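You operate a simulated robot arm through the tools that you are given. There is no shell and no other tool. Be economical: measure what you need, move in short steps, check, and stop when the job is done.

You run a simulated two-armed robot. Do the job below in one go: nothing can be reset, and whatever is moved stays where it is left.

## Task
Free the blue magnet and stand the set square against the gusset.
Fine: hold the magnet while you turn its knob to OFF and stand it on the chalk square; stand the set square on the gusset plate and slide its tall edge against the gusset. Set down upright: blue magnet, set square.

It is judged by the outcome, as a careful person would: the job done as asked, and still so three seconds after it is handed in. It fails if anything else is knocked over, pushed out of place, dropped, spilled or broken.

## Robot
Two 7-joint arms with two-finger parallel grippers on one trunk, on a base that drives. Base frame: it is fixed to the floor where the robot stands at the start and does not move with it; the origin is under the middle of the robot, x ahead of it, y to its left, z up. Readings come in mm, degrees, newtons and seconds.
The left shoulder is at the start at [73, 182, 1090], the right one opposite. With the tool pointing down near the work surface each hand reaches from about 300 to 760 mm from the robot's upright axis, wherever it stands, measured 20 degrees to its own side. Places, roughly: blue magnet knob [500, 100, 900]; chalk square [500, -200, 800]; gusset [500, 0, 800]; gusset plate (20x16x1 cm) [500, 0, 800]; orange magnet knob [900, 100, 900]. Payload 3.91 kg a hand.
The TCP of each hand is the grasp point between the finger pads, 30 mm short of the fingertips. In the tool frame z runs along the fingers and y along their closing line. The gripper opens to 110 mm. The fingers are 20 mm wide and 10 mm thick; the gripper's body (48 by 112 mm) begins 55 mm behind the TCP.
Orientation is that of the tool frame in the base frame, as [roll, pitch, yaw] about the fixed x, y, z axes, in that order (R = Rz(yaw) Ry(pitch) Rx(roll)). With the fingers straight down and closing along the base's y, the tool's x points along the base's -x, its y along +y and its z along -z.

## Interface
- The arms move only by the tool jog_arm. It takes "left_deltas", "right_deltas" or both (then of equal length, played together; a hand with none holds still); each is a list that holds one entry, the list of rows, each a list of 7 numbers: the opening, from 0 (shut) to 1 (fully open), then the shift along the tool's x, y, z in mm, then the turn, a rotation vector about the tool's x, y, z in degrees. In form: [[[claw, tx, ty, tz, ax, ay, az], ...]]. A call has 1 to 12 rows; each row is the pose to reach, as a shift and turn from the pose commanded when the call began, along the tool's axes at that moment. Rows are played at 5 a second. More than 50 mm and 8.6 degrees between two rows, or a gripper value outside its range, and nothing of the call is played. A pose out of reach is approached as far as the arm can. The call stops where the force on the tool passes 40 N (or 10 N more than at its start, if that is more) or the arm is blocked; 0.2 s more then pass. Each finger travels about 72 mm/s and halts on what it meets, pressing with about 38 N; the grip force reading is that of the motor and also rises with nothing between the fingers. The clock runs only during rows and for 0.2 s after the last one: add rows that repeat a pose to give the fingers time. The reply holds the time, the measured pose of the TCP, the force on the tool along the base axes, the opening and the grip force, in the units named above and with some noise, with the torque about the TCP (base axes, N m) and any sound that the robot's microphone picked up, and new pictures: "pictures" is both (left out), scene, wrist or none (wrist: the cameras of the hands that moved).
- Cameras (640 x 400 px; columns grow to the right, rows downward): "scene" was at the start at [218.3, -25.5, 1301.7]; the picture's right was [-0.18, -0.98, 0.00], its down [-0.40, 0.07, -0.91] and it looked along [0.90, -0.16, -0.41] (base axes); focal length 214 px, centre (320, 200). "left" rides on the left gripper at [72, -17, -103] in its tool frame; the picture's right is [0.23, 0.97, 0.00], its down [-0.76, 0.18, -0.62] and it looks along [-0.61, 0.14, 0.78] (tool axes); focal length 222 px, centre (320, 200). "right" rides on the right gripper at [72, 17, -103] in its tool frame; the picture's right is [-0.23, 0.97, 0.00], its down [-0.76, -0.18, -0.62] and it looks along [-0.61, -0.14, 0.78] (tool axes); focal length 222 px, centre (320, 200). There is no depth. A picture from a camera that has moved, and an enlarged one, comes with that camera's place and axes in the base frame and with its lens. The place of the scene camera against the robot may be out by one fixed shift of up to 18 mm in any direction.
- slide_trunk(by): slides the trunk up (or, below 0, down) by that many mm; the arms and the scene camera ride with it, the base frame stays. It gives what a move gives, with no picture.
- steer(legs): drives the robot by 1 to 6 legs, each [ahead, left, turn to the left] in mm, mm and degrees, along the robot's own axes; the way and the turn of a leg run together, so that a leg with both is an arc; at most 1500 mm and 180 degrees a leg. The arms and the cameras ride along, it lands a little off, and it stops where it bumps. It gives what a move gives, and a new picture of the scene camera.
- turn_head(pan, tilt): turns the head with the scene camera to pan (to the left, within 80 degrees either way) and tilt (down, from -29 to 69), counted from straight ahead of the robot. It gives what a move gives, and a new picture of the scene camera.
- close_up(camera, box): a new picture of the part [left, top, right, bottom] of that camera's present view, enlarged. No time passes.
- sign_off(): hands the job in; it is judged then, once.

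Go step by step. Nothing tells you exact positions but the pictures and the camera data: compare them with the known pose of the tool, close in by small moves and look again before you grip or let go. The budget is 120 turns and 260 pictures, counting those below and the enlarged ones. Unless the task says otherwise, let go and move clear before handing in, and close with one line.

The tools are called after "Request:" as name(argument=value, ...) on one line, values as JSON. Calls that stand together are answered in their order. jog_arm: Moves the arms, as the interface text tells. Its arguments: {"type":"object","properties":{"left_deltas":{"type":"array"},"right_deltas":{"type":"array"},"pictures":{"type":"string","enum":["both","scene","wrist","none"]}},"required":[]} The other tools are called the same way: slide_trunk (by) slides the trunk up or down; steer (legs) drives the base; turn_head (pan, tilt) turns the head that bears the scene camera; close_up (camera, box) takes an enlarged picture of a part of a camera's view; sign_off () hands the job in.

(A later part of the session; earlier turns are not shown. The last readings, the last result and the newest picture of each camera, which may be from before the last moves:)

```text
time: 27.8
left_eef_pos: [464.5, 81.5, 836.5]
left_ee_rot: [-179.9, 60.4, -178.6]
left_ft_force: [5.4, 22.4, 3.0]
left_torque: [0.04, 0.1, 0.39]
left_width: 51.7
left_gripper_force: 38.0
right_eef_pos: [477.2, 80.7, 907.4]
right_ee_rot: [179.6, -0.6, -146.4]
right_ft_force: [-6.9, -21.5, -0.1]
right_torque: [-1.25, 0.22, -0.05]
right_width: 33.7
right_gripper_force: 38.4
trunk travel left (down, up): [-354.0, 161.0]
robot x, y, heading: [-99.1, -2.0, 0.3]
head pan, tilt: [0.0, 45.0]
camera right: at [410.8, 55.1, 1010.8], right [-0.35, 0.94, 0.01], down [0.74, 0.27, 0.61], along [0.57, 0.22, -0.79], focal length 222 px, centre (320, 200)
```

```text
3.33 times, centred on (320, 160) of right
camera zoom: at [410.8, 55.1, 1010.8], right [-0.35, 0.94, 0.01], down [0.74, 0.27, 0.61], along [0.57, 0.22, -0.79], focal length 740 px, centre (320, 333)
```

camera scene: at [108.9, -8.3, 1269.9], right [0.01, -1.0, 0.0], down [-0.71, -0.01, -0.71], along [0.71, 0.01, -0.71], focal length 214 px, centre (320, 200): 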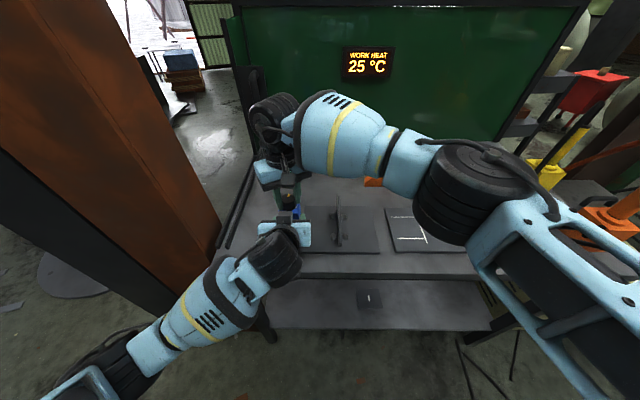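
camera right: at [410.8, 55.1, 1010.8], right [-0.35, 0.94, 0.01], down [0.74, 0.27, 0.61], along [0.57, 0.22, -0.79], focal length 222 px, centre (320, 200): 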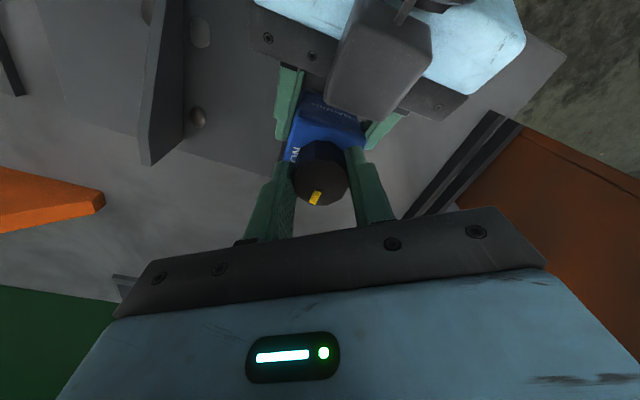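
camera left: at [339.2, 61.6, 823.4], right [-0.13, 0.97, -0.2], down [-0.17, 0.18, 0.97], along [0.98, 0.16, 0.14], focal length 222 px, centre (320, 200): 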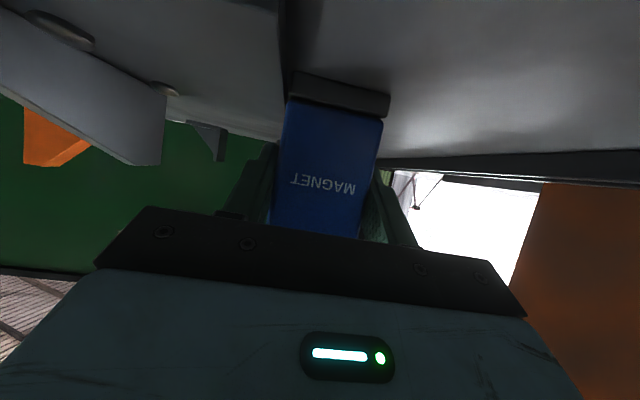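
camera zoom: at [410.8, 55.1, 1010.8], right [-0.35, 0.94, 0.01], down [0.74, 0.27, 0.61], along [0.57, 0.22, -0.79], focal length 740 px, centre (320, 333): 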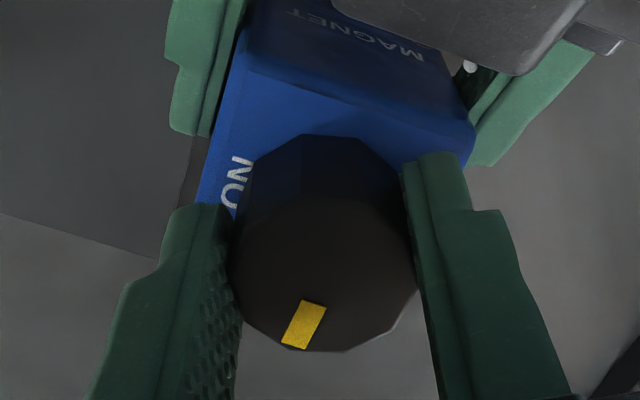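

Mark on OFF (+x), knob turns freely. I open the right hand a little, and raise it straight up and away to the right.

Request:
jog_arm(right_deltas=[[[0.45, 0, 0, 0, 0, 0, 0], [0.45, 0, 0, 0, 0, 0, 0], [0.45, 0, 0, -30, 0, 0, 0], [0.45, 0, 0, -65, 0, 0, 0], [0.45, 0, 0, -100, 0, 0, 0], [0.45, 0, 0, -130, 0, 0, 0], [0.45, 0, 0, -130, 0, 0, 0]]], pictures="wrist")

Request:
close_up(camera="right", box=[240, 50, 400, 170])

```text
time: 29.4
left_eef_pos: [464.0, 81.9, 834.4]
left_ee_rot: [-179.8, 60.2, -178.6]
left_ft_force: [-2.7, -2.7, 3.7]
left_torque: [0.07, -0.22, -0.06]
left_width: 52.0
left_gripper_force: 37.9
right_eef_pos: [479.0, 79.7, 1036.6]
right_ee_rot: [179.3, -0.3, -146.5]
right_ft_force: [-1.1, 0.9, 1.6]
right_torque: [0.0, -0.03, -0.01]
right_width: 49.6
right_gripper_force: 0.1
trunk travel left (down, up): [-354.0, 161.0]
robot x, y, heading: [-101.0, 0.7, 0.6]
head pan, tilt: [0.0, 45.0]
camera right: at [410.9, 53.4, 1141.0], right [-0.35, 0.94, 0.01], down [0.74, 0.27, 0.62], along [0.58, 0.22, -0.79], focal length 222 px, centre (320, 200)
```

right: 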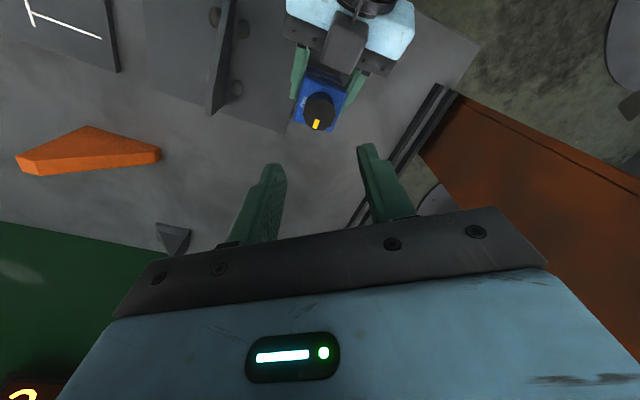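

```text
3.33 times, centred on (320, 110) of right
camera zoom: at [410.9, 53.4, 1141.0], right [-0.35, 0.94, 0.01], down [0.74, 0.27, 0.62], along [0.58, 0.22, -0.79], focal length 740 px, centre (320, 500)
```

zoom: 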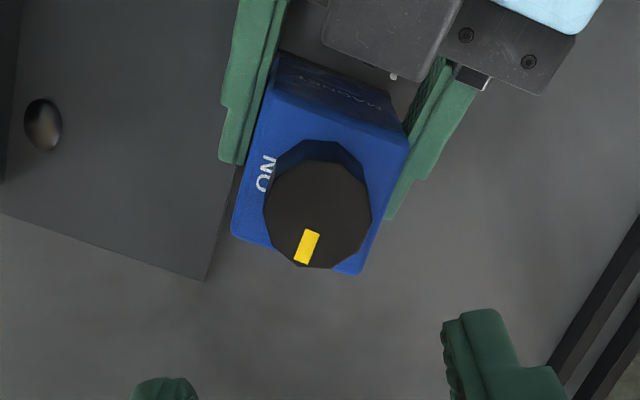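

The knob reads OFF. I take the right hand back to its side, out of the path, then measure the chalk square.

Request:
jog_arm(right_deltas=[[[0.5, 21, -17, -5, 0, 0, 4], [0.6, 42, -34, -10, 0, 0, 8], [0.7, 80, -55, -15, 0, 0, 12], [0.7, 115, -80, -15, 0, 0, 16], [0.7, 150, -100, -20, 0, 0, 20], [0.7, 185, -125, -25, 0, 0, 24], [0.7, 215, -150, -30, 0, 0, 28], [0.7, 245, -175, -35, 0, 0, 32], [0.7, 275, -200, -40, 0, 0, 34], [0.7, 305, -220, -40, 0, 0, 34], [0.7, 320, -240, -40, 0, 0, 34]]], pictures="scene")

Request:
close_up(camera="scene", box=[270, 130, 526, 290])

```text
time: 31.8
left_eef_pos: [463.8, 81.8, 835.1]
left_ee_rot: [-179.8, 60.2, -178.7]
left_ft_force: [-1.7, 3.0, 3.3]
left_torque: [0.42, -0.2, 0.21]
left_width: 51.9
left_gripper_force: 38.4
right_eef_pos: [345.7, -294.6, 1076.5]
right_ee_rot: [179.8, -0.5, 179.6]
right_ft_force: [0.1, 0.6, -0.1]
right_torque: [0.03, 0.0, 0.0]
right_width: 77.1
right_gripper_force: 0.0
trunk travel left (down, up): [-354.0, 161.0]
robot x, y, heading: [-104.3, -0.6, 0.9]
head pan, tilt: [0.0, 45.0]
camera scene: at [108.9, -7.8, 1269.9], right [0.01, -1.0, 0.0], down [-0.71, -0.01, -0.71], along [0.71, 0.01, -0.71], focal length 214 px, centre (320, 200)
```

scene: 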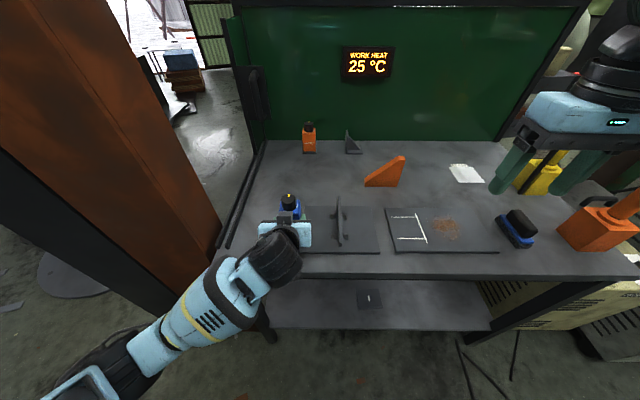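

```text
2.50 times, centred on (398, 210) of scene
camera zoom: at [108.9, -7.8, 1269.9], right [0.01, -1.0, 0.0], down [-0.71, -0.01, -0.71], along [0.71, 0.01, -0.71], focal length 536 px, centre (125, 175)
```

zoom: 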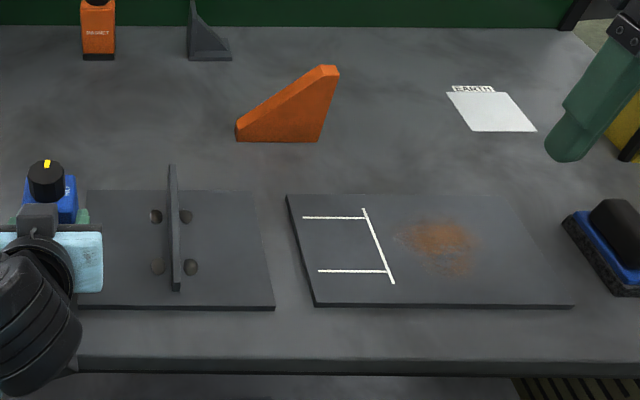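

Chalk square interior is about x 439–513, y −206…−279 (camera-corrected centre ≈[479, −234]). I lift the magnet straight up 150 mm to clear the gusset.

Request:
jog_arm(left_deltas=[[[0.35, -9, 0, -5, 0, 0, 0], [0.35, -26, 0, -15, 0, 0, 0], [0.35, -52, 0, -30, 0, 0, 0], [0.35, -78, 0, -45, 0, 0, 0], [0.35, -104, 0, -60, 0, 0, 0], [0.35, -130, 0, -74.6, 0, 0, 0], [0.35, -130, 0, -74.6, 0, 0, 0]]], pictures="both")

```text
time: 33.4
left_eef_pos: [464.3, 81.0, 984.6]
left_ee_rot: [-179.8, 60.1, -178.6]
left_ft_force: [-0.1, -0.2, -8.7]
left_torque: [-0.03, 0.12, 0.03]
left_width: 52.1
left_gripper_force: 37.5
right_eef_pos: [349.1, -295.0, 1076.4]
right_ee_rot: [179.8, -0.7, 179.5]
right_ft_force: [-0.3, -0.4, 0.6]
right_torque: [0.01, -0.01, 0.04]
right_width: 77.0
right_gripper_force: 0.0
trunk travel left (down, up): [-354.0, 161.0]
robot x, y, heading: [-101.6, -2.7, 0.6]
head pan, tilt: [0.0, 45.0]
camera scene: at [110.0, -7.4, 1269.6], right [0.01, -1.0, 0.0], down [-0.71, -0.01, -0.71], along [0.71, 0.01, -0.71], focal length 214 px, centre (320, 200)
camera left: at [338.7, 61.1, 974.5], right [-0.13, 0.97, -0.2], down [-0.16, 0.18, 0.97], along [0.98, 0.16, 0.14], focal length 222 px, centre (320, 200)
```

scene: 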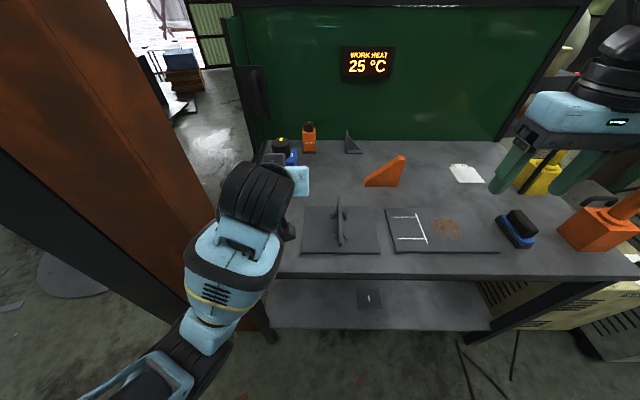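
left: 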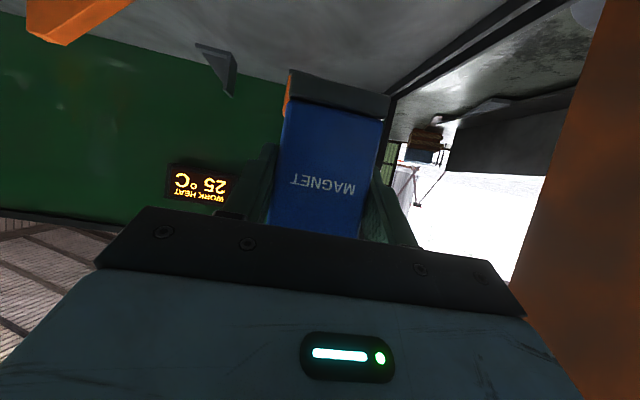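

Lifted cleanly (~0.9 kg). Now I clear the right hand outward and carry the magnet across at height toward the chalk square.

Request:
jog_arm(left_deltas=[[[0.35, 0, -20, 0, 0, 0, 0], [0.35, 0, -48, 0, 0, 0, 0], [0.35, 0, -76, 0, 0, 0, 0], [0.35, 0, -104, 0, 0, 0, 0], [0.35, 0, -132, 0, 0, 0, 0], [0.35, 0, -160, 0, 0, 0, 0], [0.35, 0, -188, 0, 0, 0, 0], [0.35, 0, -216, 0, 0, 0, 0], [0.35, 0, -244, 0, 0, 0, 0], [0.35, 0, -270, 0, 0, 0, 0], [0.35, 0, -296, 0, 0, 0, 0], [0.35, 0, -316, 0, 0, 0, 0]]], right_deltas=[[[0.7, 8, -24, -10, 0, 0, 0], [0.7, 16, -48, -20, 0, 0, 0], [0.7, 25, -72, -30, 0, 0, 0], [0.7, 33, -96, -40, 0, 0, 0], [0.7, 42, -120, -50, 0, 0, 0], [0.7, 50, -145, -60, 0, 0, 0], [0.7, 50, -145, -60, 0, 0, 0], [0.7, 50, -145, -60, 0, 0, 0], [0.7, 50, -145, -60, 0, 0, 0], [0.7, 50, -145, -60, 0, 0, 0], [0.7, 50, -145, -60, 0, 0, 0], [0.7, 50, -145, -60, 0, 0, 0]]], pictures="both")

```text
time: 36.2
left_eef_pos: [502.2, -161.8, 964.1]
left_ee_rot: [177.9, 58.8, -176.2]
left_ft_force: [0.0, 0.1, -8.0]
left_torque: [0.0, 0.16, 0.01]
left_width: 52.0
left_gripper_force: 38.2
left hand out of reach, approached as far as the arm can: row 11, 12
right_eef_pos: [307.4, -431.5, 1123.7]
right_ee_rot: [179.5, -0.6, 179.5]
right_ft_force: [-0.1, -0.8, -0.1]
right_torque: [-0.02, 0.01, 0.0]
right_width: 77.2
right_gripper_force: 0.0
right hand out of reach, approached as far as the arm can: row 6, 7, 8, 9, 10, 11, 12
trunk travel left (down, up): [-354.0, 161.0]
robot x, y, heading: [-101.2, 0.3, 0.6]
head pan, tilt: [0.0, 45.0]
stopped in row 12 (left hand): the arm was blocked; the commanded pose is now the measured one
camera scene: at [110.2, -7.7, 1269.6], right [0.01, -1.0, 0.0], down [-0.71, -0.01, -0.71], along [0.71, 0.01, -0.71], focal length 214 px, centre (320, 200)
camera right: at [237.6, -415.1, 1227.5], right [0.24, 0.97, 0.0], down [0.77, -0.19, 0.61], along [0.6, -0.14, -0.79], focal length 222 px, centre (320, 200)
camera left: at [379.0, -192.0, 955.5], right [-0.21, 0.96, -0.18], down [-0.15, 0.14, 0.98], along [0.96, 0.23, 0.12], focal length 222 px, centre (320, 200)
```

scene: 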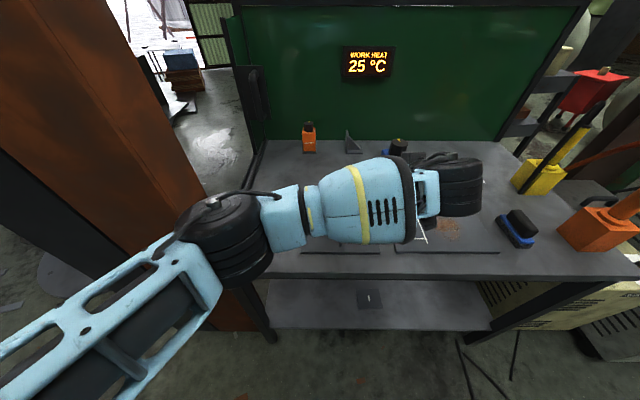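
right: 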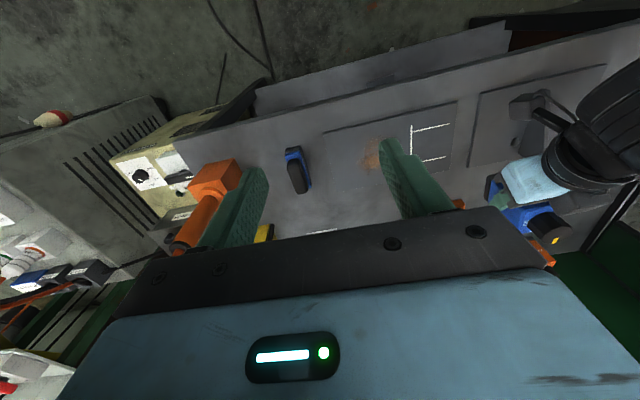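
left: 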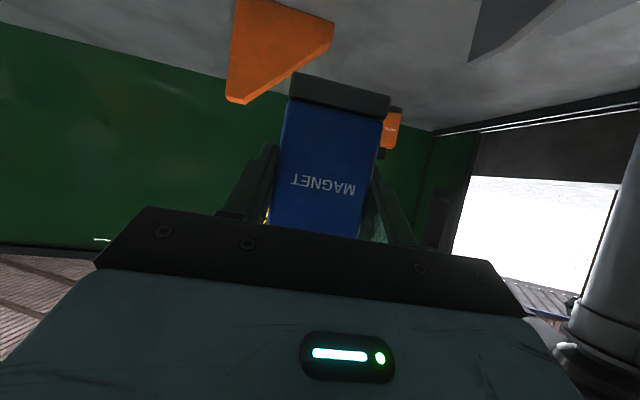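

The left arm can't reach that far right from here, so I'll bring both hands in front of the body and shift the base right instead.

Request:
jog_arm(left_deltas=[[[0.35, -1, 20, -6, 0.9, -0.3, 0.25], [0.35, -2, 41, -12, 1.8, -0.6, 0.5], [0.35, -3, 62, -18, 2.6, -0.9, 0.75], [0.35, -4, 83, -24, 3.5, -1.2, 1], [0.35, -4.9, 103, -28.8, 4.35, -1.4, 1.24], [0.35, -4.9, 103, -28.8, 4.35, -1.4, 1.24], [0.35, -4.9, 103, -28.8, 4.35, -1.4, 1.24], [0.35, -4.9, 103, -28.8, 4.35, -1.4, 1.24]]], right_deltas=[[[0.7, 0, 0, 0, 0, 0, 0], [0.7, 0, 0, 0, 0, 0, 0], [0.7, 0, 20, 0, 0, 0, 0], [0.7, 0, 40, 0, 0, 0, 0], [0.7, 0, 60, 0, 0, 0, 0], [0.7, 0, 80, 0, 0, 0, 0], [0.7, 0, 100, 0, 0, 0, 0], [0.7, 0, 120, 0, 0, 0, 0]]], pictures="none")

Request:
turn_head(pan=-40, tilt=50)

```text
time: 38.0
left_eef_pos: [470.9, -66.2, 986.2]
left_ee_rot: [-179.8, 60.4, -178.9]
left_ft_force: [0.7, -0.1, -8.4]
left_torque: [-0.02, 0.12, -0.02]
left_width: 52.4
left_gripper_force: 38.5
right_eef_pos: [307.5, -311.7, 1126.4]
right_ee_rot: [179.6, -0.7, 179.5]
right_ft_force: [-0.8, 0.2, -0.1]
right_torque: [-0.01, 0.03, 0.03]
right_width: 76.8
right_gripper_force: 0.0
trunk travel left (down, up): [-354.0, 161.0]
robot x, y, heading: [-99.7, -3.2, 0.3]
head pan, tilt: [0.0, 45.0]
```

```text
time: 39.1
left_eef_pos: [470.6, -66.0, 986.9]
left_ee_rot: [-179.8, 60.4, -178.9]
left_ft_force: [0.7, -0.7, -7.9]
left_torque: [0.05, 0.13, 0.03]
left_width: 51.9
left_gripper_force: 37.7
right_eef_pos: [306.9, -310.7, 1125.1]
right_ee_rot: [179.6, -0.6, 179.4]
right_ft_force: [0.0, -0.4, 0.0]
right_torque: [0.02, 0.0, 0.02]
right_width: 77.1
right_gripper_force: 0.0
trunk travel left (down, up): [-354.0, 161.0]
robot x, y, heading: [-96.9, -0.1, 0.7]
head pan, tilt: [-40.0, 50.0]
camera scene: at [88.2, -57.5, 1262.8], right [-0.63, -0.77, 0.0], down [-0.59, 0.49, -0.64], along [0.5, -0.41, -0.77], focal length 214 px, centre (320, 200)
```

scene: 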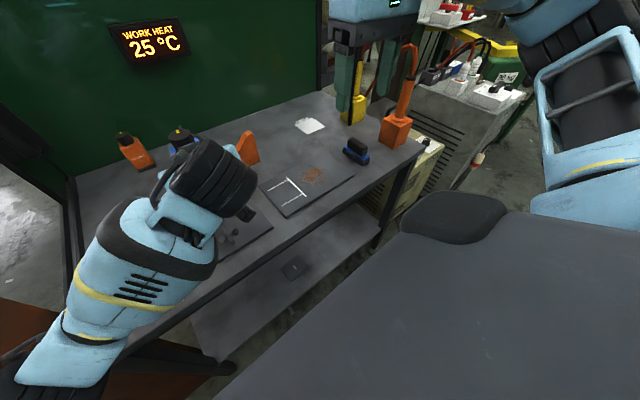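

The floor to the right is clear. I drive the base 168 mm to the right.

Request:
steer(legs=[[0, -168, 0]])

Request:
turn_head(pan=-5, tilt=48)

```text
time: 41.2
left_eef_pos: [472.3, -230.5, 986.4]
left_ee_rot: [-179.9, 60.4, -179.1]
left_ft_force: [0.4, -0.2, -8.6]
left_torque: [-0.01, 0.14, 0.0]
left_width: 51.7
left_gripper_force: 37.8
right_eef_pos: [308.4, -475.8, 1126.0]
right_ee_rot: [179.6, -0.6, 179.5]
right_ft_force: [-0.7, -0.2, 0.1]
right_torque: [0.03, -0.03, 0.01]
right_width: 77.0
right_gripper_force: 0.1
trunk travel left (down, up): [-354.0, 161.0]
robot x, y, heading: [-93.0, -163.4, 0.6]
head pan, tilt: [-40.0, 50.0]
camera scene: at [89.6, -221.1, 1262.7], right [-0.64, -0.77, 0.0], down [-0.59, 0.49, -0.64], along [0.5, -0.41, -0.77], focal length 214 px, centre (320, 200)
```

scene: 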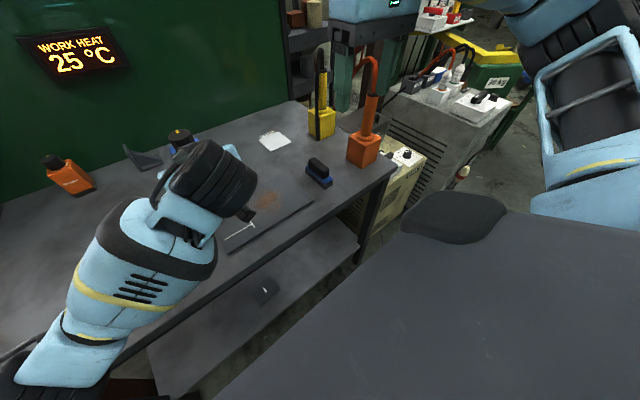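

```text
time: 42.2
left_eef_pos: [470.7, -230.5, 986.7]
left_ee_rot: [-179.9, 60.5, -179.1]
left_ft_force: [0.6, 0.0, -7.6]
left_torque: [0.01, 0.11, -0.01]
left_width: 52.0
left_gripper_force: 37.4
right_eef_pos: [307.6, -475.3, 1124.4]
right_ee_rot: [179.6, -0.6, 179.3]
right_ft_force: [0.5, -0.3, -0.2]
right_torque: [-0.01, -0.03, 0.02]
right_width: 76.9
right_gripper_force: 0.1
trunk travel left (down, up): [-354.0, 161.0]
robot x, y, heading: [-97.3, -167.7, 0.4]
head pan, tilt: [-5.0, 48.0]
camera scene: at [108.7, -178.2, 1265.5], right [-0.08, -1.0, 0.0], down [-0.74, 0.06, -0.67], along [0.67, -0.05, -0.74], focal length 214 px, centre (320, 200)
```

scene: 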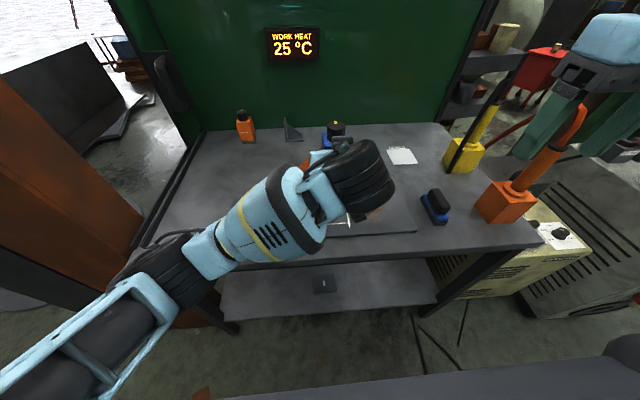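

I check the chalk square and the magnet from the right hand's camera.

Request:
close_up(camera="right", box=[320, 60, 576, 220])

```text
2.50 times, centred on (448, 140) of right
camera zoom: at [237.7, -458.5, 1229.2], right [0.24, 0.97, 0.0], down [0.77, -0.19, 0.61], along [0.6, -0.14, -0.79], focal length 555 px, centre (0, 350)
```

zoom: 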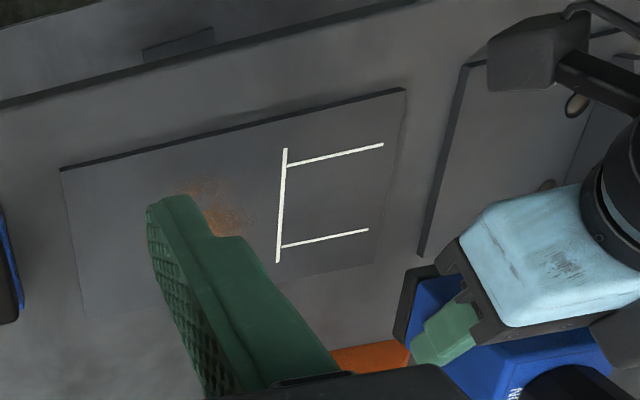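

Chalk square centre is ≈[478, −238]. I lower the magnet to ~20 mm above the plate, centred.

Request:
jog_arm(left_deltas=[[[0.35, 22, -3, 10, 0, 0, 0], [0.35, 44, -7.4, 20, 0, 0, 0], [0.35, 66, -7.4, 31, 0, 0, 0], [0.35, 88, -7.4, 42, 0, 0, 0], [0.35, 109, -7.4, 52.7, 0, 0, 0], [0.35, 109, -7.4, 52.7, 0, 0, 0]]], pictures="wrist")

Request:
close_up(camera="right", box=[320, 60, 576, 220])

```text
time: 43.6
left_eef_pos: [461.4, -238.3, 864.0]
left_ee_rot: [-180.0, 60.4, -179.1]
left_ft_force: [0.2, 0.6, -7.5]
left_torque: [-0.01, 0.14, 0.01]
left_width: 51.8
left_gripper_force: 38.0
right_eef_pos: [308.5, -474.9, 1124.8]
right_ee_rot: [179.6, -0.6, 179.4]
right_ft_force: [0.6, 0.2, 0.2]
right_torque: [0.01, 0.01, 0.02]
right_width: 76.7
right_gripper_force: 0.0
trunk travel left (down, up): [-354.0, 161.0]
robot x, y, heading: [-99.1, -164.2, 0.6]
head pan, tilt: [-5.0, 48.0]
camera left: at [336.4, -257.3, 852.5], right [-0.13, 0.97, -0.2], down [-0.17, 0.18, 0.97], along [0.98, 0.16, 0.14], focal length 222 px, centre (320, 200)
```

left: 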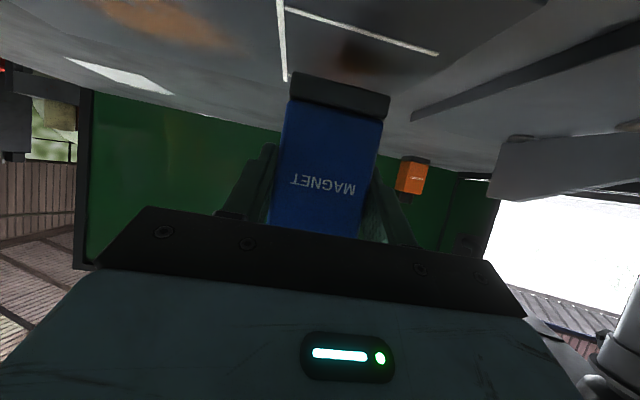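

```text
2.50 times, centred on (448, 140) of right
camera zoom: at [237.8, -458.4, 1229.2], right [0.24, 0.97, 0.0], down [0.77, -0.19, 0.61], along [0.6, -0.14, -0.79], focal length 555 px, centre (0, 350)
```

zoom: 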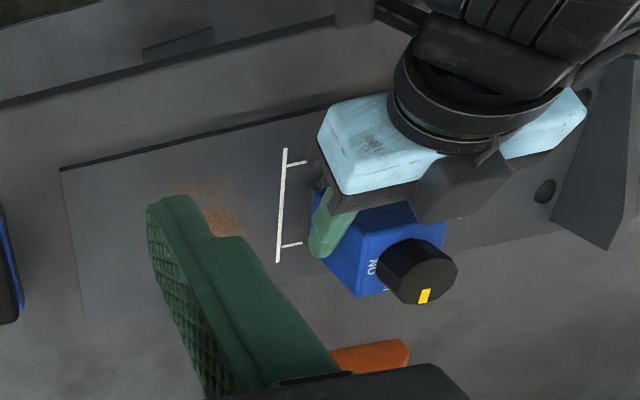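

Well placed over the square. I lower in small steps and watch the force.

Request:
jog_arm(left_deltas=[[[0.35, 4, 0, 3, 0, 0, 0], [0.35, 8, 0, 5, 0, 0, 0], [0.35, 11, 0, 7.5, 0, 0, 0], [0.35, 14, 0, 9, 0, 0, 0], [0.35, 14, 0, 9, 0, 0, 0]]], pictures="wrist")

```text
time: 44.8
left_eef_pos: [463.8, -236.5, 847.6]
left_ee_rot: [-179.8, 60.4, -179.2]
left_ft_force: [-0.6, 0.1, -7.8]
left_torque: [0.01, 0.15, -0.02]
left_width: 52.2
left_gripper_force: 37.8
right_eef_pos: [308.6, -474.2, 1124.0]
right_ee_rot: [179.7, -0.5, 179.5]
right_ft_force: [0.3, -0.2, 0.2]
right_torque: [0.03, 0.04, -0.01]
right_width: 76.8
right_gripper_force: 0.1
trunk travel left (down, up): [-354.0, 161.0]
robot x, y, heading: [-100.0, -164.6, 0.4]
head pan, tilt: [-5.0, 48.0]
camera left: at [338.6, -256.5, 836.0], right [-0.13, 0.97, -0.2], down [-0.17, 0.18, 0.97], along [0.98, 0.15, 0.14], focal length 222 px, centre (320, 200)
```

left: 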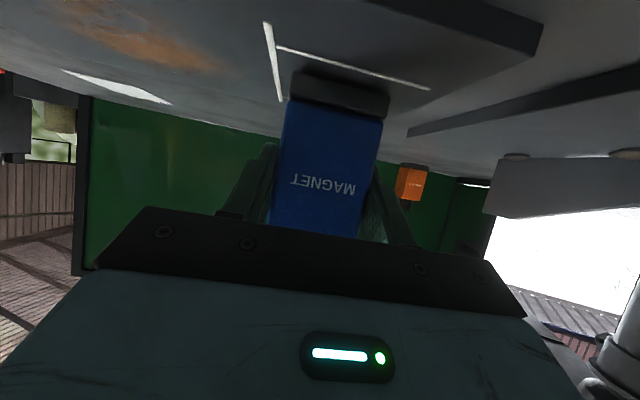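

Not in contact yet; continuing down gently.

Request:
jog_arm(left_deltas=[[[0.35, 1.3, 0, 0.7, 0, 0, 0], [0.35, 2.6, 0, 1.5, 0, 0, 0], [0.35, 3.9, 0, 2.2, 0, 0, 0], [0.35, 3.9, 0, 2.2, 0, 0, 0]]], pictures="wrist")

```text
time: 45.8
left_eef_pos: [464.2, -237.6, 845.2]
left_ee_rot: [-179.9, 60.5, -179.1]
left_ft_force: [0.8, -0.6, -3.8]
left_torque: [0.06, 0.1, -0.04]
left_width: 51.8
left_gripper_force: 37.8
right_eef_pos: [308.4, -475.6, 1126.6]
right_ee_rot: [179.6, -0.6, 179.4]
right_ft_force: [0.3, -0.5, -0.4]
right_torque: [-0.01, -0.01, 0.02]
right_width: 76.8
right_gripper_force: 0.0
trunk travel left (down, up): [-354.0, 161.0]
robot x, y, heading: [-99.0, -165.1, 0.5]
head pan, tilt: [-5.0, 48.0]
camera left: at [338.8, -256.5, 832.7], right [-0.12, 0.97, -0.2], down [-0.17, 0.18, 0.97], along [0.98, 0.15, 0.14], focal length 222 px, centre (320, 200)
```

left: 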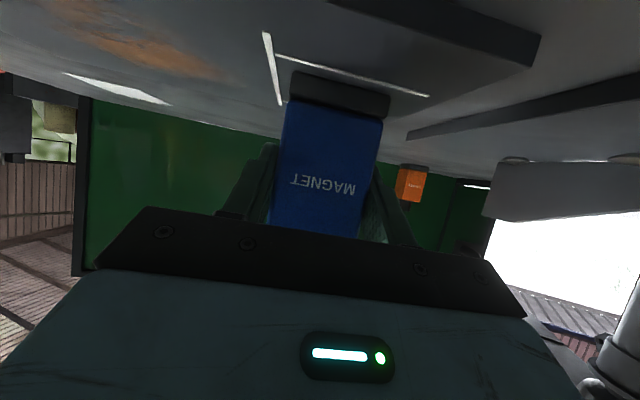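

Contact is starting. I set down another millimetre, open, and look.

Request:
jog_arm(left_deltas=[[[0.35, 1, 0, 0.5, 0, 0, 0], [0.35, 1, 0, 0.5, 0, 0, 0], [0.5, 1, 0, 0.5, 0, 0, 0], [0.65, 1, 0, 0.5, 0, 0, 0], [0.65, 1, 0, 0.5, 0, 0, 0]]], pictures="wrist")

```text
time: 47.0
left_eef_pos: [462.2, -237.3, 842.9]
left_ee_rot: [-179.9, 60.6, -179.1]
left_ft_force: [0.0, -0.5, 0.6]
left_torque: [0.0, 0.01, 0.0]
left_width: 71.5
left_gripper_force: 0.0
right_eef_pos: [308.0, -475.5, 1126.6]
right_ee_rot: [179.6, -0.6, 179.4]
right_ft_force: [-1.0, -0.2, -0.1]
right_torque: [-0.01, 0.02, 0.02]
right_width: 76.9
right_gripper_force: 0.0
trunk travel left (down, up): [-354.0, 161.0]
robot x, y, heading: [-98.9, -164.6, 0.6]
head pan, tilt: [-5.0, 48.0]
camera left: at [338.1, -256.4, 831.4], right [-0.13, 0.97, -0.2], down [-0.17, 0.18, 0.97], along [0.98, 0.16, 0.14], focal length 222 px, centre (320, 200)
```

left: 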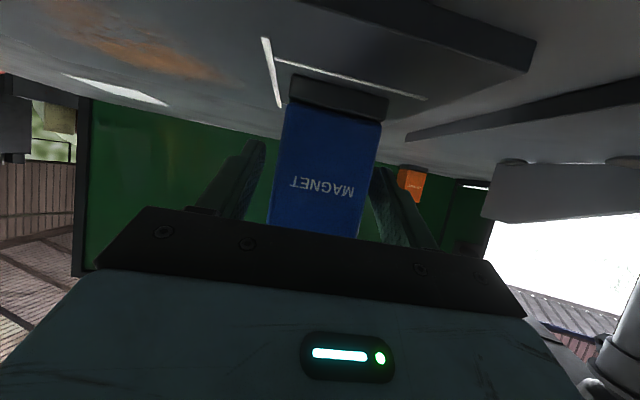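

Released and standing. I withdraw the left hand straight back and up, then inspect.

Request:
jog_arm(left_deltas=[[[0.65, 0, 0, -20, 0, 0, 0], [0.65, 0, 0, -45, 0, 0, 0], [0.65, -5, 0, -75, 0, 0, 0], [0.65, -20, 20, -110, 0, 0, 0], [0.65, -50, 50, -130, 0, 0, 0], [0.7, -80, 90, -140, 0, 0, 0], [0.7, -100, 120, -140, 0, 0, 0]]], pictures="scene")

Request:
close_up(camera="right", box=[320, 60, 576, 220])

```text
refused: row 6 steps farther than a row can; nothing moved
```

```text
2.50 times, centred on (448, 140) of right
camera zoom: at [237.1, -458.4, 1229.4], right [0.24, 0.97, 0.0], down [0.77, -0.19, 0.61], along [0.6, -0.14, -0.79], focal length 555 px, centre (0, 350)
```

zoom: 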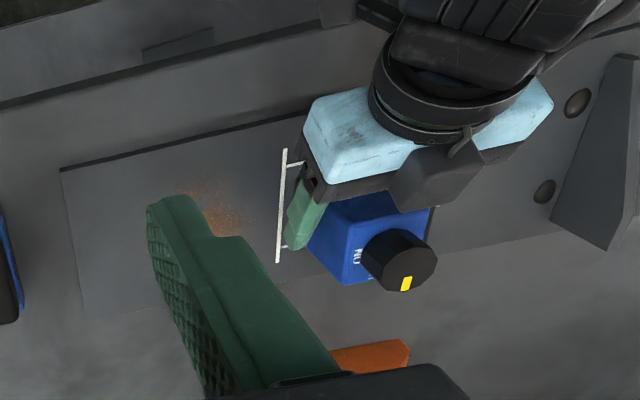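

One row was too long a step; I resend the withdrawal with shorter steps.

Request:
jog_arm(left_deltas=[[[0.65, 0, 0, -20, 0, 0, 0], [0.65, 0, 0, -45, 0, 0, 0], [0.65, -5, 0, -75, 0, 0, 0], [0.65, -20, 15, -105, 0, 0, 0], [0.65, -45, 35, -125, 0, 0, 0], [0.7, -70, 65, -135, 0, 0, 0], [0.7, -95, 95, -140, 0, 0, 0], [0.7, -100, 125, -140, 0, 0, 0]]], pictures="scene")

Request:
close_up(camera="right", box=[320, 60, 576, 220])

Request:
close_up(camera="scene", box=[200, 100, 456, 260])

```text
time: 47.9
left_eef_pos: [412.2, -177.5, 860.7]
left_ee_rot: [160.8, 61.1, 166.6]
left_ft_force: [-0.2, 0.2, 0.1]
left_torque: [0.01, -0.01, -0.04]
left_width: 71.7
left_gripper_force: 0.6
right_eef_pos: [307.1, -474.1, 1125.7]
right_ee_rot: [179.6, -0.6, 179.4]
right_ft_force: [0.3, 0.0, 0.0]
right_torque: [0.02, -0.02, 0.02]
right_width: 77.1
right_gripper_force: 0.2
trunk travel left (down, up): [-354.0, 161.0]
robot x, y, heading: [-98.9, -164.2, 0.4]
head pan, tilt: [-5.0, 48.0]
stopped in row 4 (left hand): the arm was blocked; the commanded pose is now the measured one
camera scene: at [107.8, -177.9, 1265.6], right [-0.08, -1.0, 0.0], down [-0.74, 0.06, -0.67], along [0.67, -0.05, -0.74], focal length 214 px, centre (320, 200)
```

scene: 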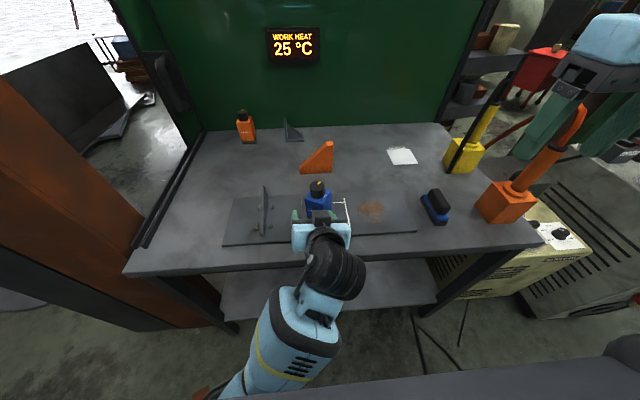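

```text
2.50 times, centred on (448, 140) of right
camera zoom: at [236.8, -458.2, 1229.5], right [0.24, 0.97, 0.0], down [0.77, -0.19, 0.61], along [0.6, -0.14, -0.79], focal length 555 px, centre (0, 350)
```

zoom: 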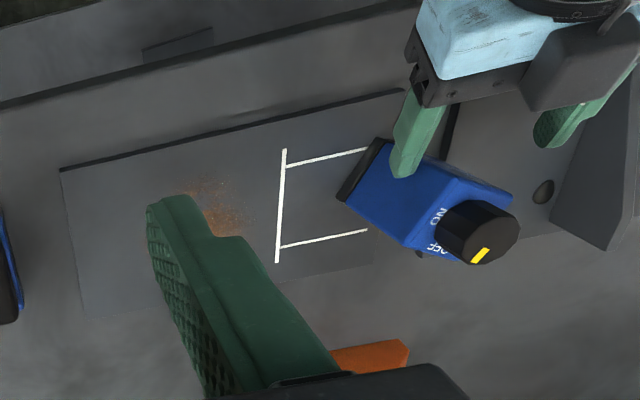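

```text
2.50 times, centred on (328, 180) of scene
camera zoom: at [107.8, -177.9, 1265.6], right [-0.08, -1.0, 0.0], down [-0.74, 0.06, -0.67], along [0.67, -0.05, -0.74], focal length 536 px, centre (300, 250)
```

zoom: 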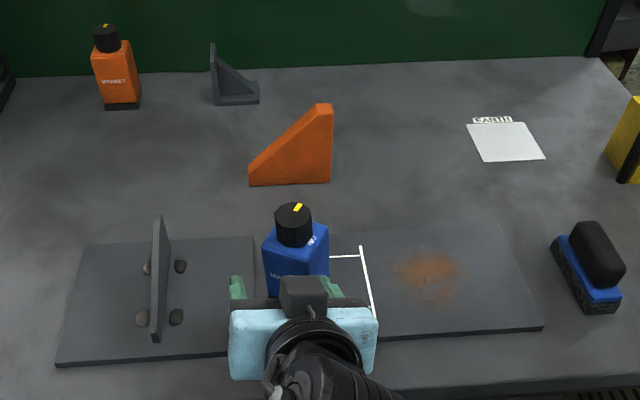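

The arm veered sideways when blocked and the finger pushed the magnet. I need closer views before doing anything.

Request:
close_up(camera="left", box=[0, 0, 640, 400])

Request:
close_up(camera="scene", box=[280, 160, 376, 220])

Request:
close_up(camera="right", box=[430, 90, 558, 170])

```text
1.00 times, centred on (320, 200) of left (not enlarged: the box is as wide or as high as the picture)
camera zoom: at [288.3, -199.2, 842.3], right [-0.17, 0.98, -0.04], down [-0.2, 0.01, 0.98], along [0.97, 0.17, 0.2], focal length 222 px, centre (320, 200)
```

zoom: 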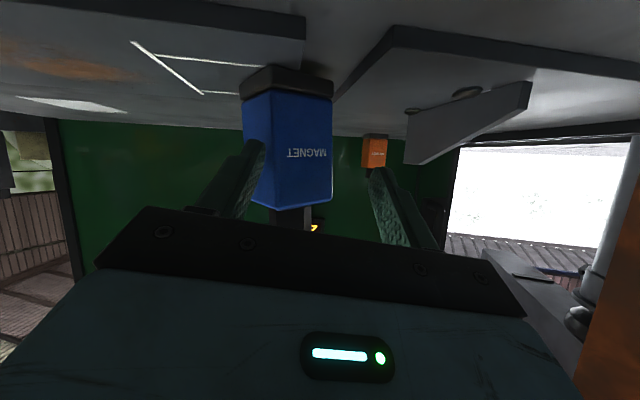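

```text
6.67 times, centred on (328, 190) of scene
camera zoom: at [107.8, -177.9, 1265.6], right [-0.08, -1.0, 0.0], down [-0.74, 0.06, -0.67], along [0.67, -0.05, -0.74], focal length 1430 px, centre (267, 267)
```

zoom: 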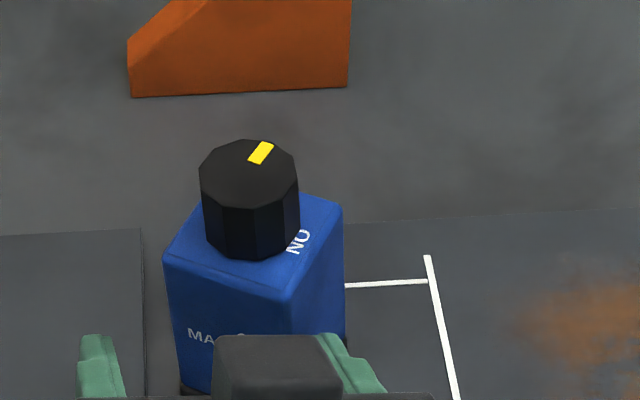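

```text
5.00 times, centred on (494, 130) of right
camera zoom: at [236.8, -458.2, 1229.5], right [0.24, 0.97, 0.0], down [0.77, -0.19, 0.61], along [0.6, -0.14, -0.79], focal length 1111 px, centre (-550, 550)
```

zoom: 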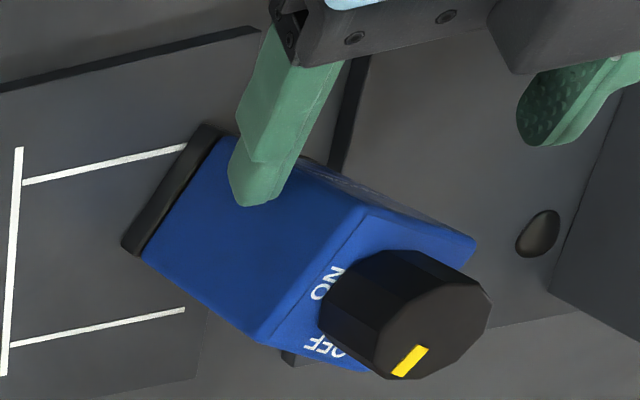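

The magnet is still upright but got pushed left and turned about −29° (centre ≈[467, −199], half on the plate). The hand is not pressing on it; the cleanest withdrawal is to back the whole base straight out.

Request:
steer(legs=[[-90, 0, 0]])

Request:
close_up(camera="scene", box=[220, 100, 412, 220])

Request:
close_up(camera="left", box=[100, 20, 420, 220])

```text
time: 49.0
left_eef_pos: [322.9, -178.5, 860.8]
left_ee_rot: [160.8, 61.2, 166.7]
left_ft_force: [-1.4, 0.7, 0.1]
left_torque: [0.0, 0.02, -0.01]
left_width: 71.6
left_gripper_force: 0.0
right_eef_pos: [216.6, -476.1, 1125.4]
right_ee_rot: [179.6, -0.6, 179.4]
right_ft_force: [-0.2, 0.1, -0.2]
right_torque: [0.04, -0.02, 0.01]
right_width: 77.0
right_gripper_force: 0.1
trunk travel left (down, up): [-354.0, 161.0]
robot x, y, heading: [-186.4, -162.7, 0.2]
head pan, tilt: [-5.0, 48.0]
camera scene: at [18.3, -178.8, 1265.7], right [-0.08, -1.0, 0.0], down [-0.74, 0.06, -0.67], along [0.67, -0.05, -0.74], focal length 214 px, centre (320, 200)
```

scene: 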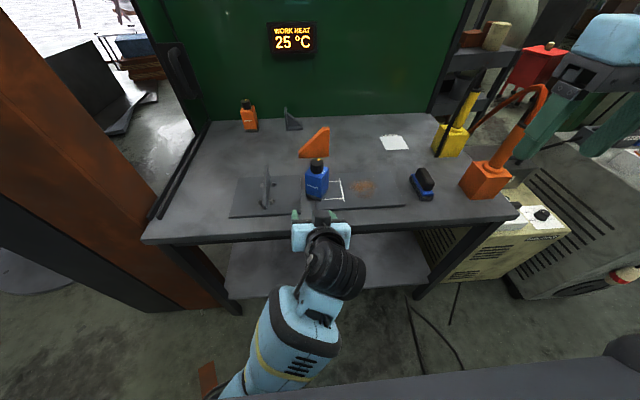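

```text
3.33 times, centred on (316, 160) of scene
camera zoom: at [18.3, -178.8, 1265.7], right [-0.08, -1.0, 0.0], down [-0.74, 0.06, -0.67], along [0.67, -0.05, -0.74], focal length 715 px, centre (333, 333)
```

zoom: 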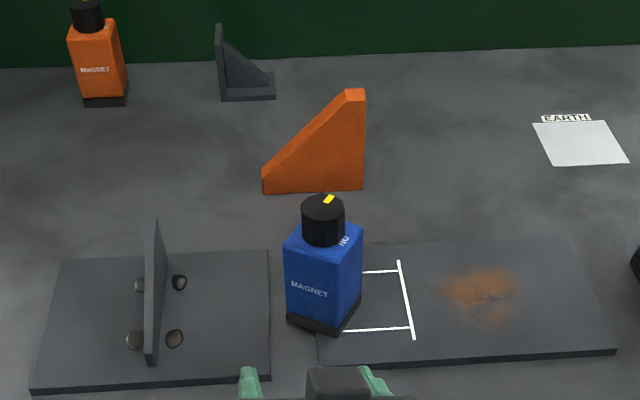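

```text
2.00 times, centred on (260, 120) of left
camera zoom: at [199.1, -200.3, 842.8], right [-0.17, 0.98, -0.04], down [-0.2, 0.01, 0.98], along [0.96, 0.17, 0.2], focal length 444 px, centre (440, 360)
```

zoom: 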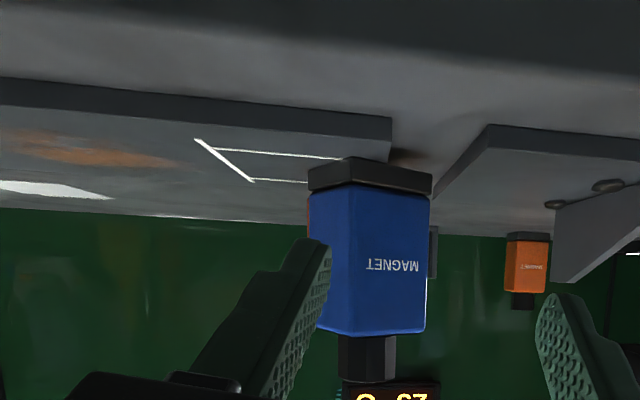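

The magnet stands upright. I raise the left hand out of the way; then I'll use the right hand straight down on the magnet body to put it right.

Request:
jog_arm(left_deltas=[[[0.7, -22, 16, -11, 0, 0, 0], [0.7, -45, 33, -22, 0, 0, 0], [0.7, -68, 50, -33, 0, 0, 0], [0.7, -91, 67, -44, 0, 0, 0], [0.7, -114, 84, -55, 0, 0, 0], [0.7, -137, 100, -66, 0, 0, 0], [0.7, -160, 117, -77, 0, 0, 0], [0.7, -181, 133, -87, 0, 0, 0]]], pictures="scene")

```text
time: 49.8
left_eef_pos: [328.1, -100.1, 901.6]
left_ee_rot: [143.9, 57.5, 154.0]
left_ft_force: [-0.1, -0.2, 0.2]
left_torque: [0.01, 0.0, 0.01]
left_width: 76.8
left_gripper_force: 0.1
right_eef_pos: [219.5, -476.9, 1123.8]
right_ee_rot: [179.5, -0.6, 179.3]
right_ft_force: [1.4, 0.2, -0.3]
right_torque: [0.0, -0.01, -0.01]
right_width: 77.0
right_gripper_force: 0.1
trunk travel left (down, up): [-354.0, 161.0]
robot x, y, heading: [-188.3, -163.6, 0.5]
head pan, tilt: [-5.0, 48.0]
stopped in row 4 (left hand): the arm was blocked; the commanded pose is now the measured one
camera scene: at [19.2, -178.7, 1265.5], right [-0.08, -1.0, 0.0], down [-0.74, 0.06, -0.67], along [0.67, -0.05, -0.74], focal length 214 px, centre (320, 200)
```

scene: 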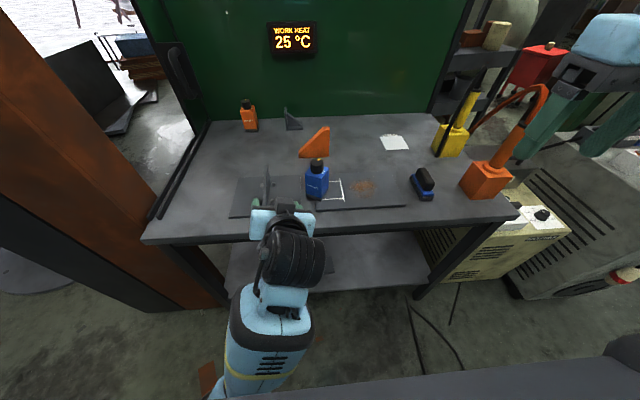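

It was blocked again with the wrist rolling; I try a small slow upward move to see how the arm responds.

Request:
jog_arm(left_deltas=[[[0.7, -5, 0, -5, 0, 0, 0], [0.7, -10, 0, -8, 0, 0, 0], [0.7, -10, 0, -8, 0, 0, 0], [0.7, -10, 0, -8, 0, 0, 0]]], pictures="none")

Request:
turn_head(pan=30, tilt=60)

```text
time: 50.8
left_eef_pos: [326.7, -91.3, 906.6]
left_ee_rot: [139.5, 56.3, 150.9]
left_ft_force: [-0.7, -0.4, -0.4]
left_torque: [0.03, -0.03, 0.01]
left_width: 77.0
left_gripper_force: 0.0
right_eef_pos: [218.0, -476.0, 1125.8]
right_ee_rot: [179.6, -0.7, 179.3]
right_ft_force: [0.2, 1.3, 0.9]
right_torque: [0.01, 0.03, -0.03]
right_width: 77.1
right_gripper_force: 0.0
trunk travel left (down, up): [-354.0, 161.0]
robot x, y, heading: [-182.8, -163.5, 0.7]
head pan, tilt: [-5.0, 48.0]
```

```text
time: 51.8
left_eef_pos: [328.9, -92.5, 906.4]
left_ee_rot: [139.5, 56.5, 150.8]
left_ft_force: [-0.2, -0.2, 0.2]
left_torque: [0.0, 0.0, -0.04]
left_width: 76.9
left_gripper_force: 0.0
right_eef_pos: [218.8, -476.6, 1125.6]
right_ee_rot: [179.6, -0.5, 179.4]
right_ft_force: [0.2, 0.3, -0.1]
right_torque: [0.0, -0.01, -0.01]
right_width: 77.0
right_gripper_force: 0.1
trunk travel left (down, up): [-354.0, 161.0]
robot x, y, heading: [-186.1, -160.8, 0.4]
head pan, tilt: [30.0, 60.0]
camera scene: at [-2.1, -138.8, 1250.3], right [0.51, -0.86, 0.0], down [-0.75, -0.44, -0.5], along [0.43, 0.25, -0.87], focal length 214 px, centre (320, 200)
```

scene: 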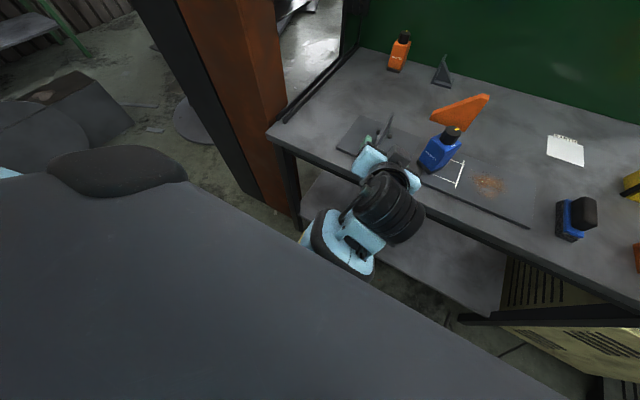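

The left elbow is low and tucked against the robot's own body. I move the hand left in front of the bench and unroll the wrist, which should free the elbow.

Request:
jog_arm(left_deltas=[[[0.7, 1, 14, 2.5, 2, 0.2, -2], [0.7, 3, 27, 5, 4, 0.5, -4], [0.7, 5, 41, 7.5, 6, 0.7, -6], [0.7, 6, 55, 10, 8, 1, -8], [0.7, 8, 68, 12.5, 10, 1.2, -10], [0.7, 10, 82, 15, 12, 1.5, -12], [0.7, 11, 95, 17.5, 14, 1.8, -14], [0.7, 13, 109, 20, 15.4, 2, -15.6], [0.7, 13, 109, 20, 15.4, 2, -15.6]]], pictures="scene")

```text
time: 53.8
left_eef_pos: [327.4, 24.9, 921.8]
left_ee_rot: [176.3, 59.6, 177.1]
left_ft_force: [-0.9, -0.6, 0.1]
left_torque: [-0.03, -0.01, -0.02]
left_width: 77.4
left_gripper_force: 0.1
right_eef_pos: [218.6, -476.2, 1126.0]
right_ee_rot: [179.6, -0.6, 179.4]
right_ft_force: [0.6, 0.5, 0.0]
right_torque: [-0.04, 0.0, -0.03]
right_width: 76.9
right_gripper_force: 0.1
trunk travel left (down, up): [-354.0, 161.0]
robot x, y, heading: [-186.2, -163.4, 0.6]
head pan, tilt: [30.0, 60.0]
camera scene: at [-2.1, -138.8, 1250.3], right [0.51, -0.86, 0.0], down [-0.75, -0.44, -0.5], along [0.43, 0.25, -0.87], focal length 214 px, centre (320, 200)
```

scene: 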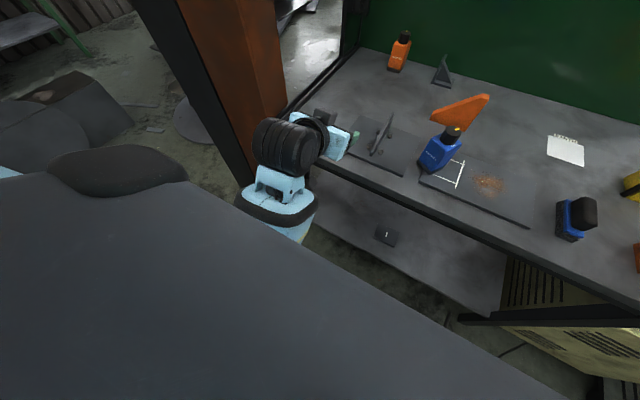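

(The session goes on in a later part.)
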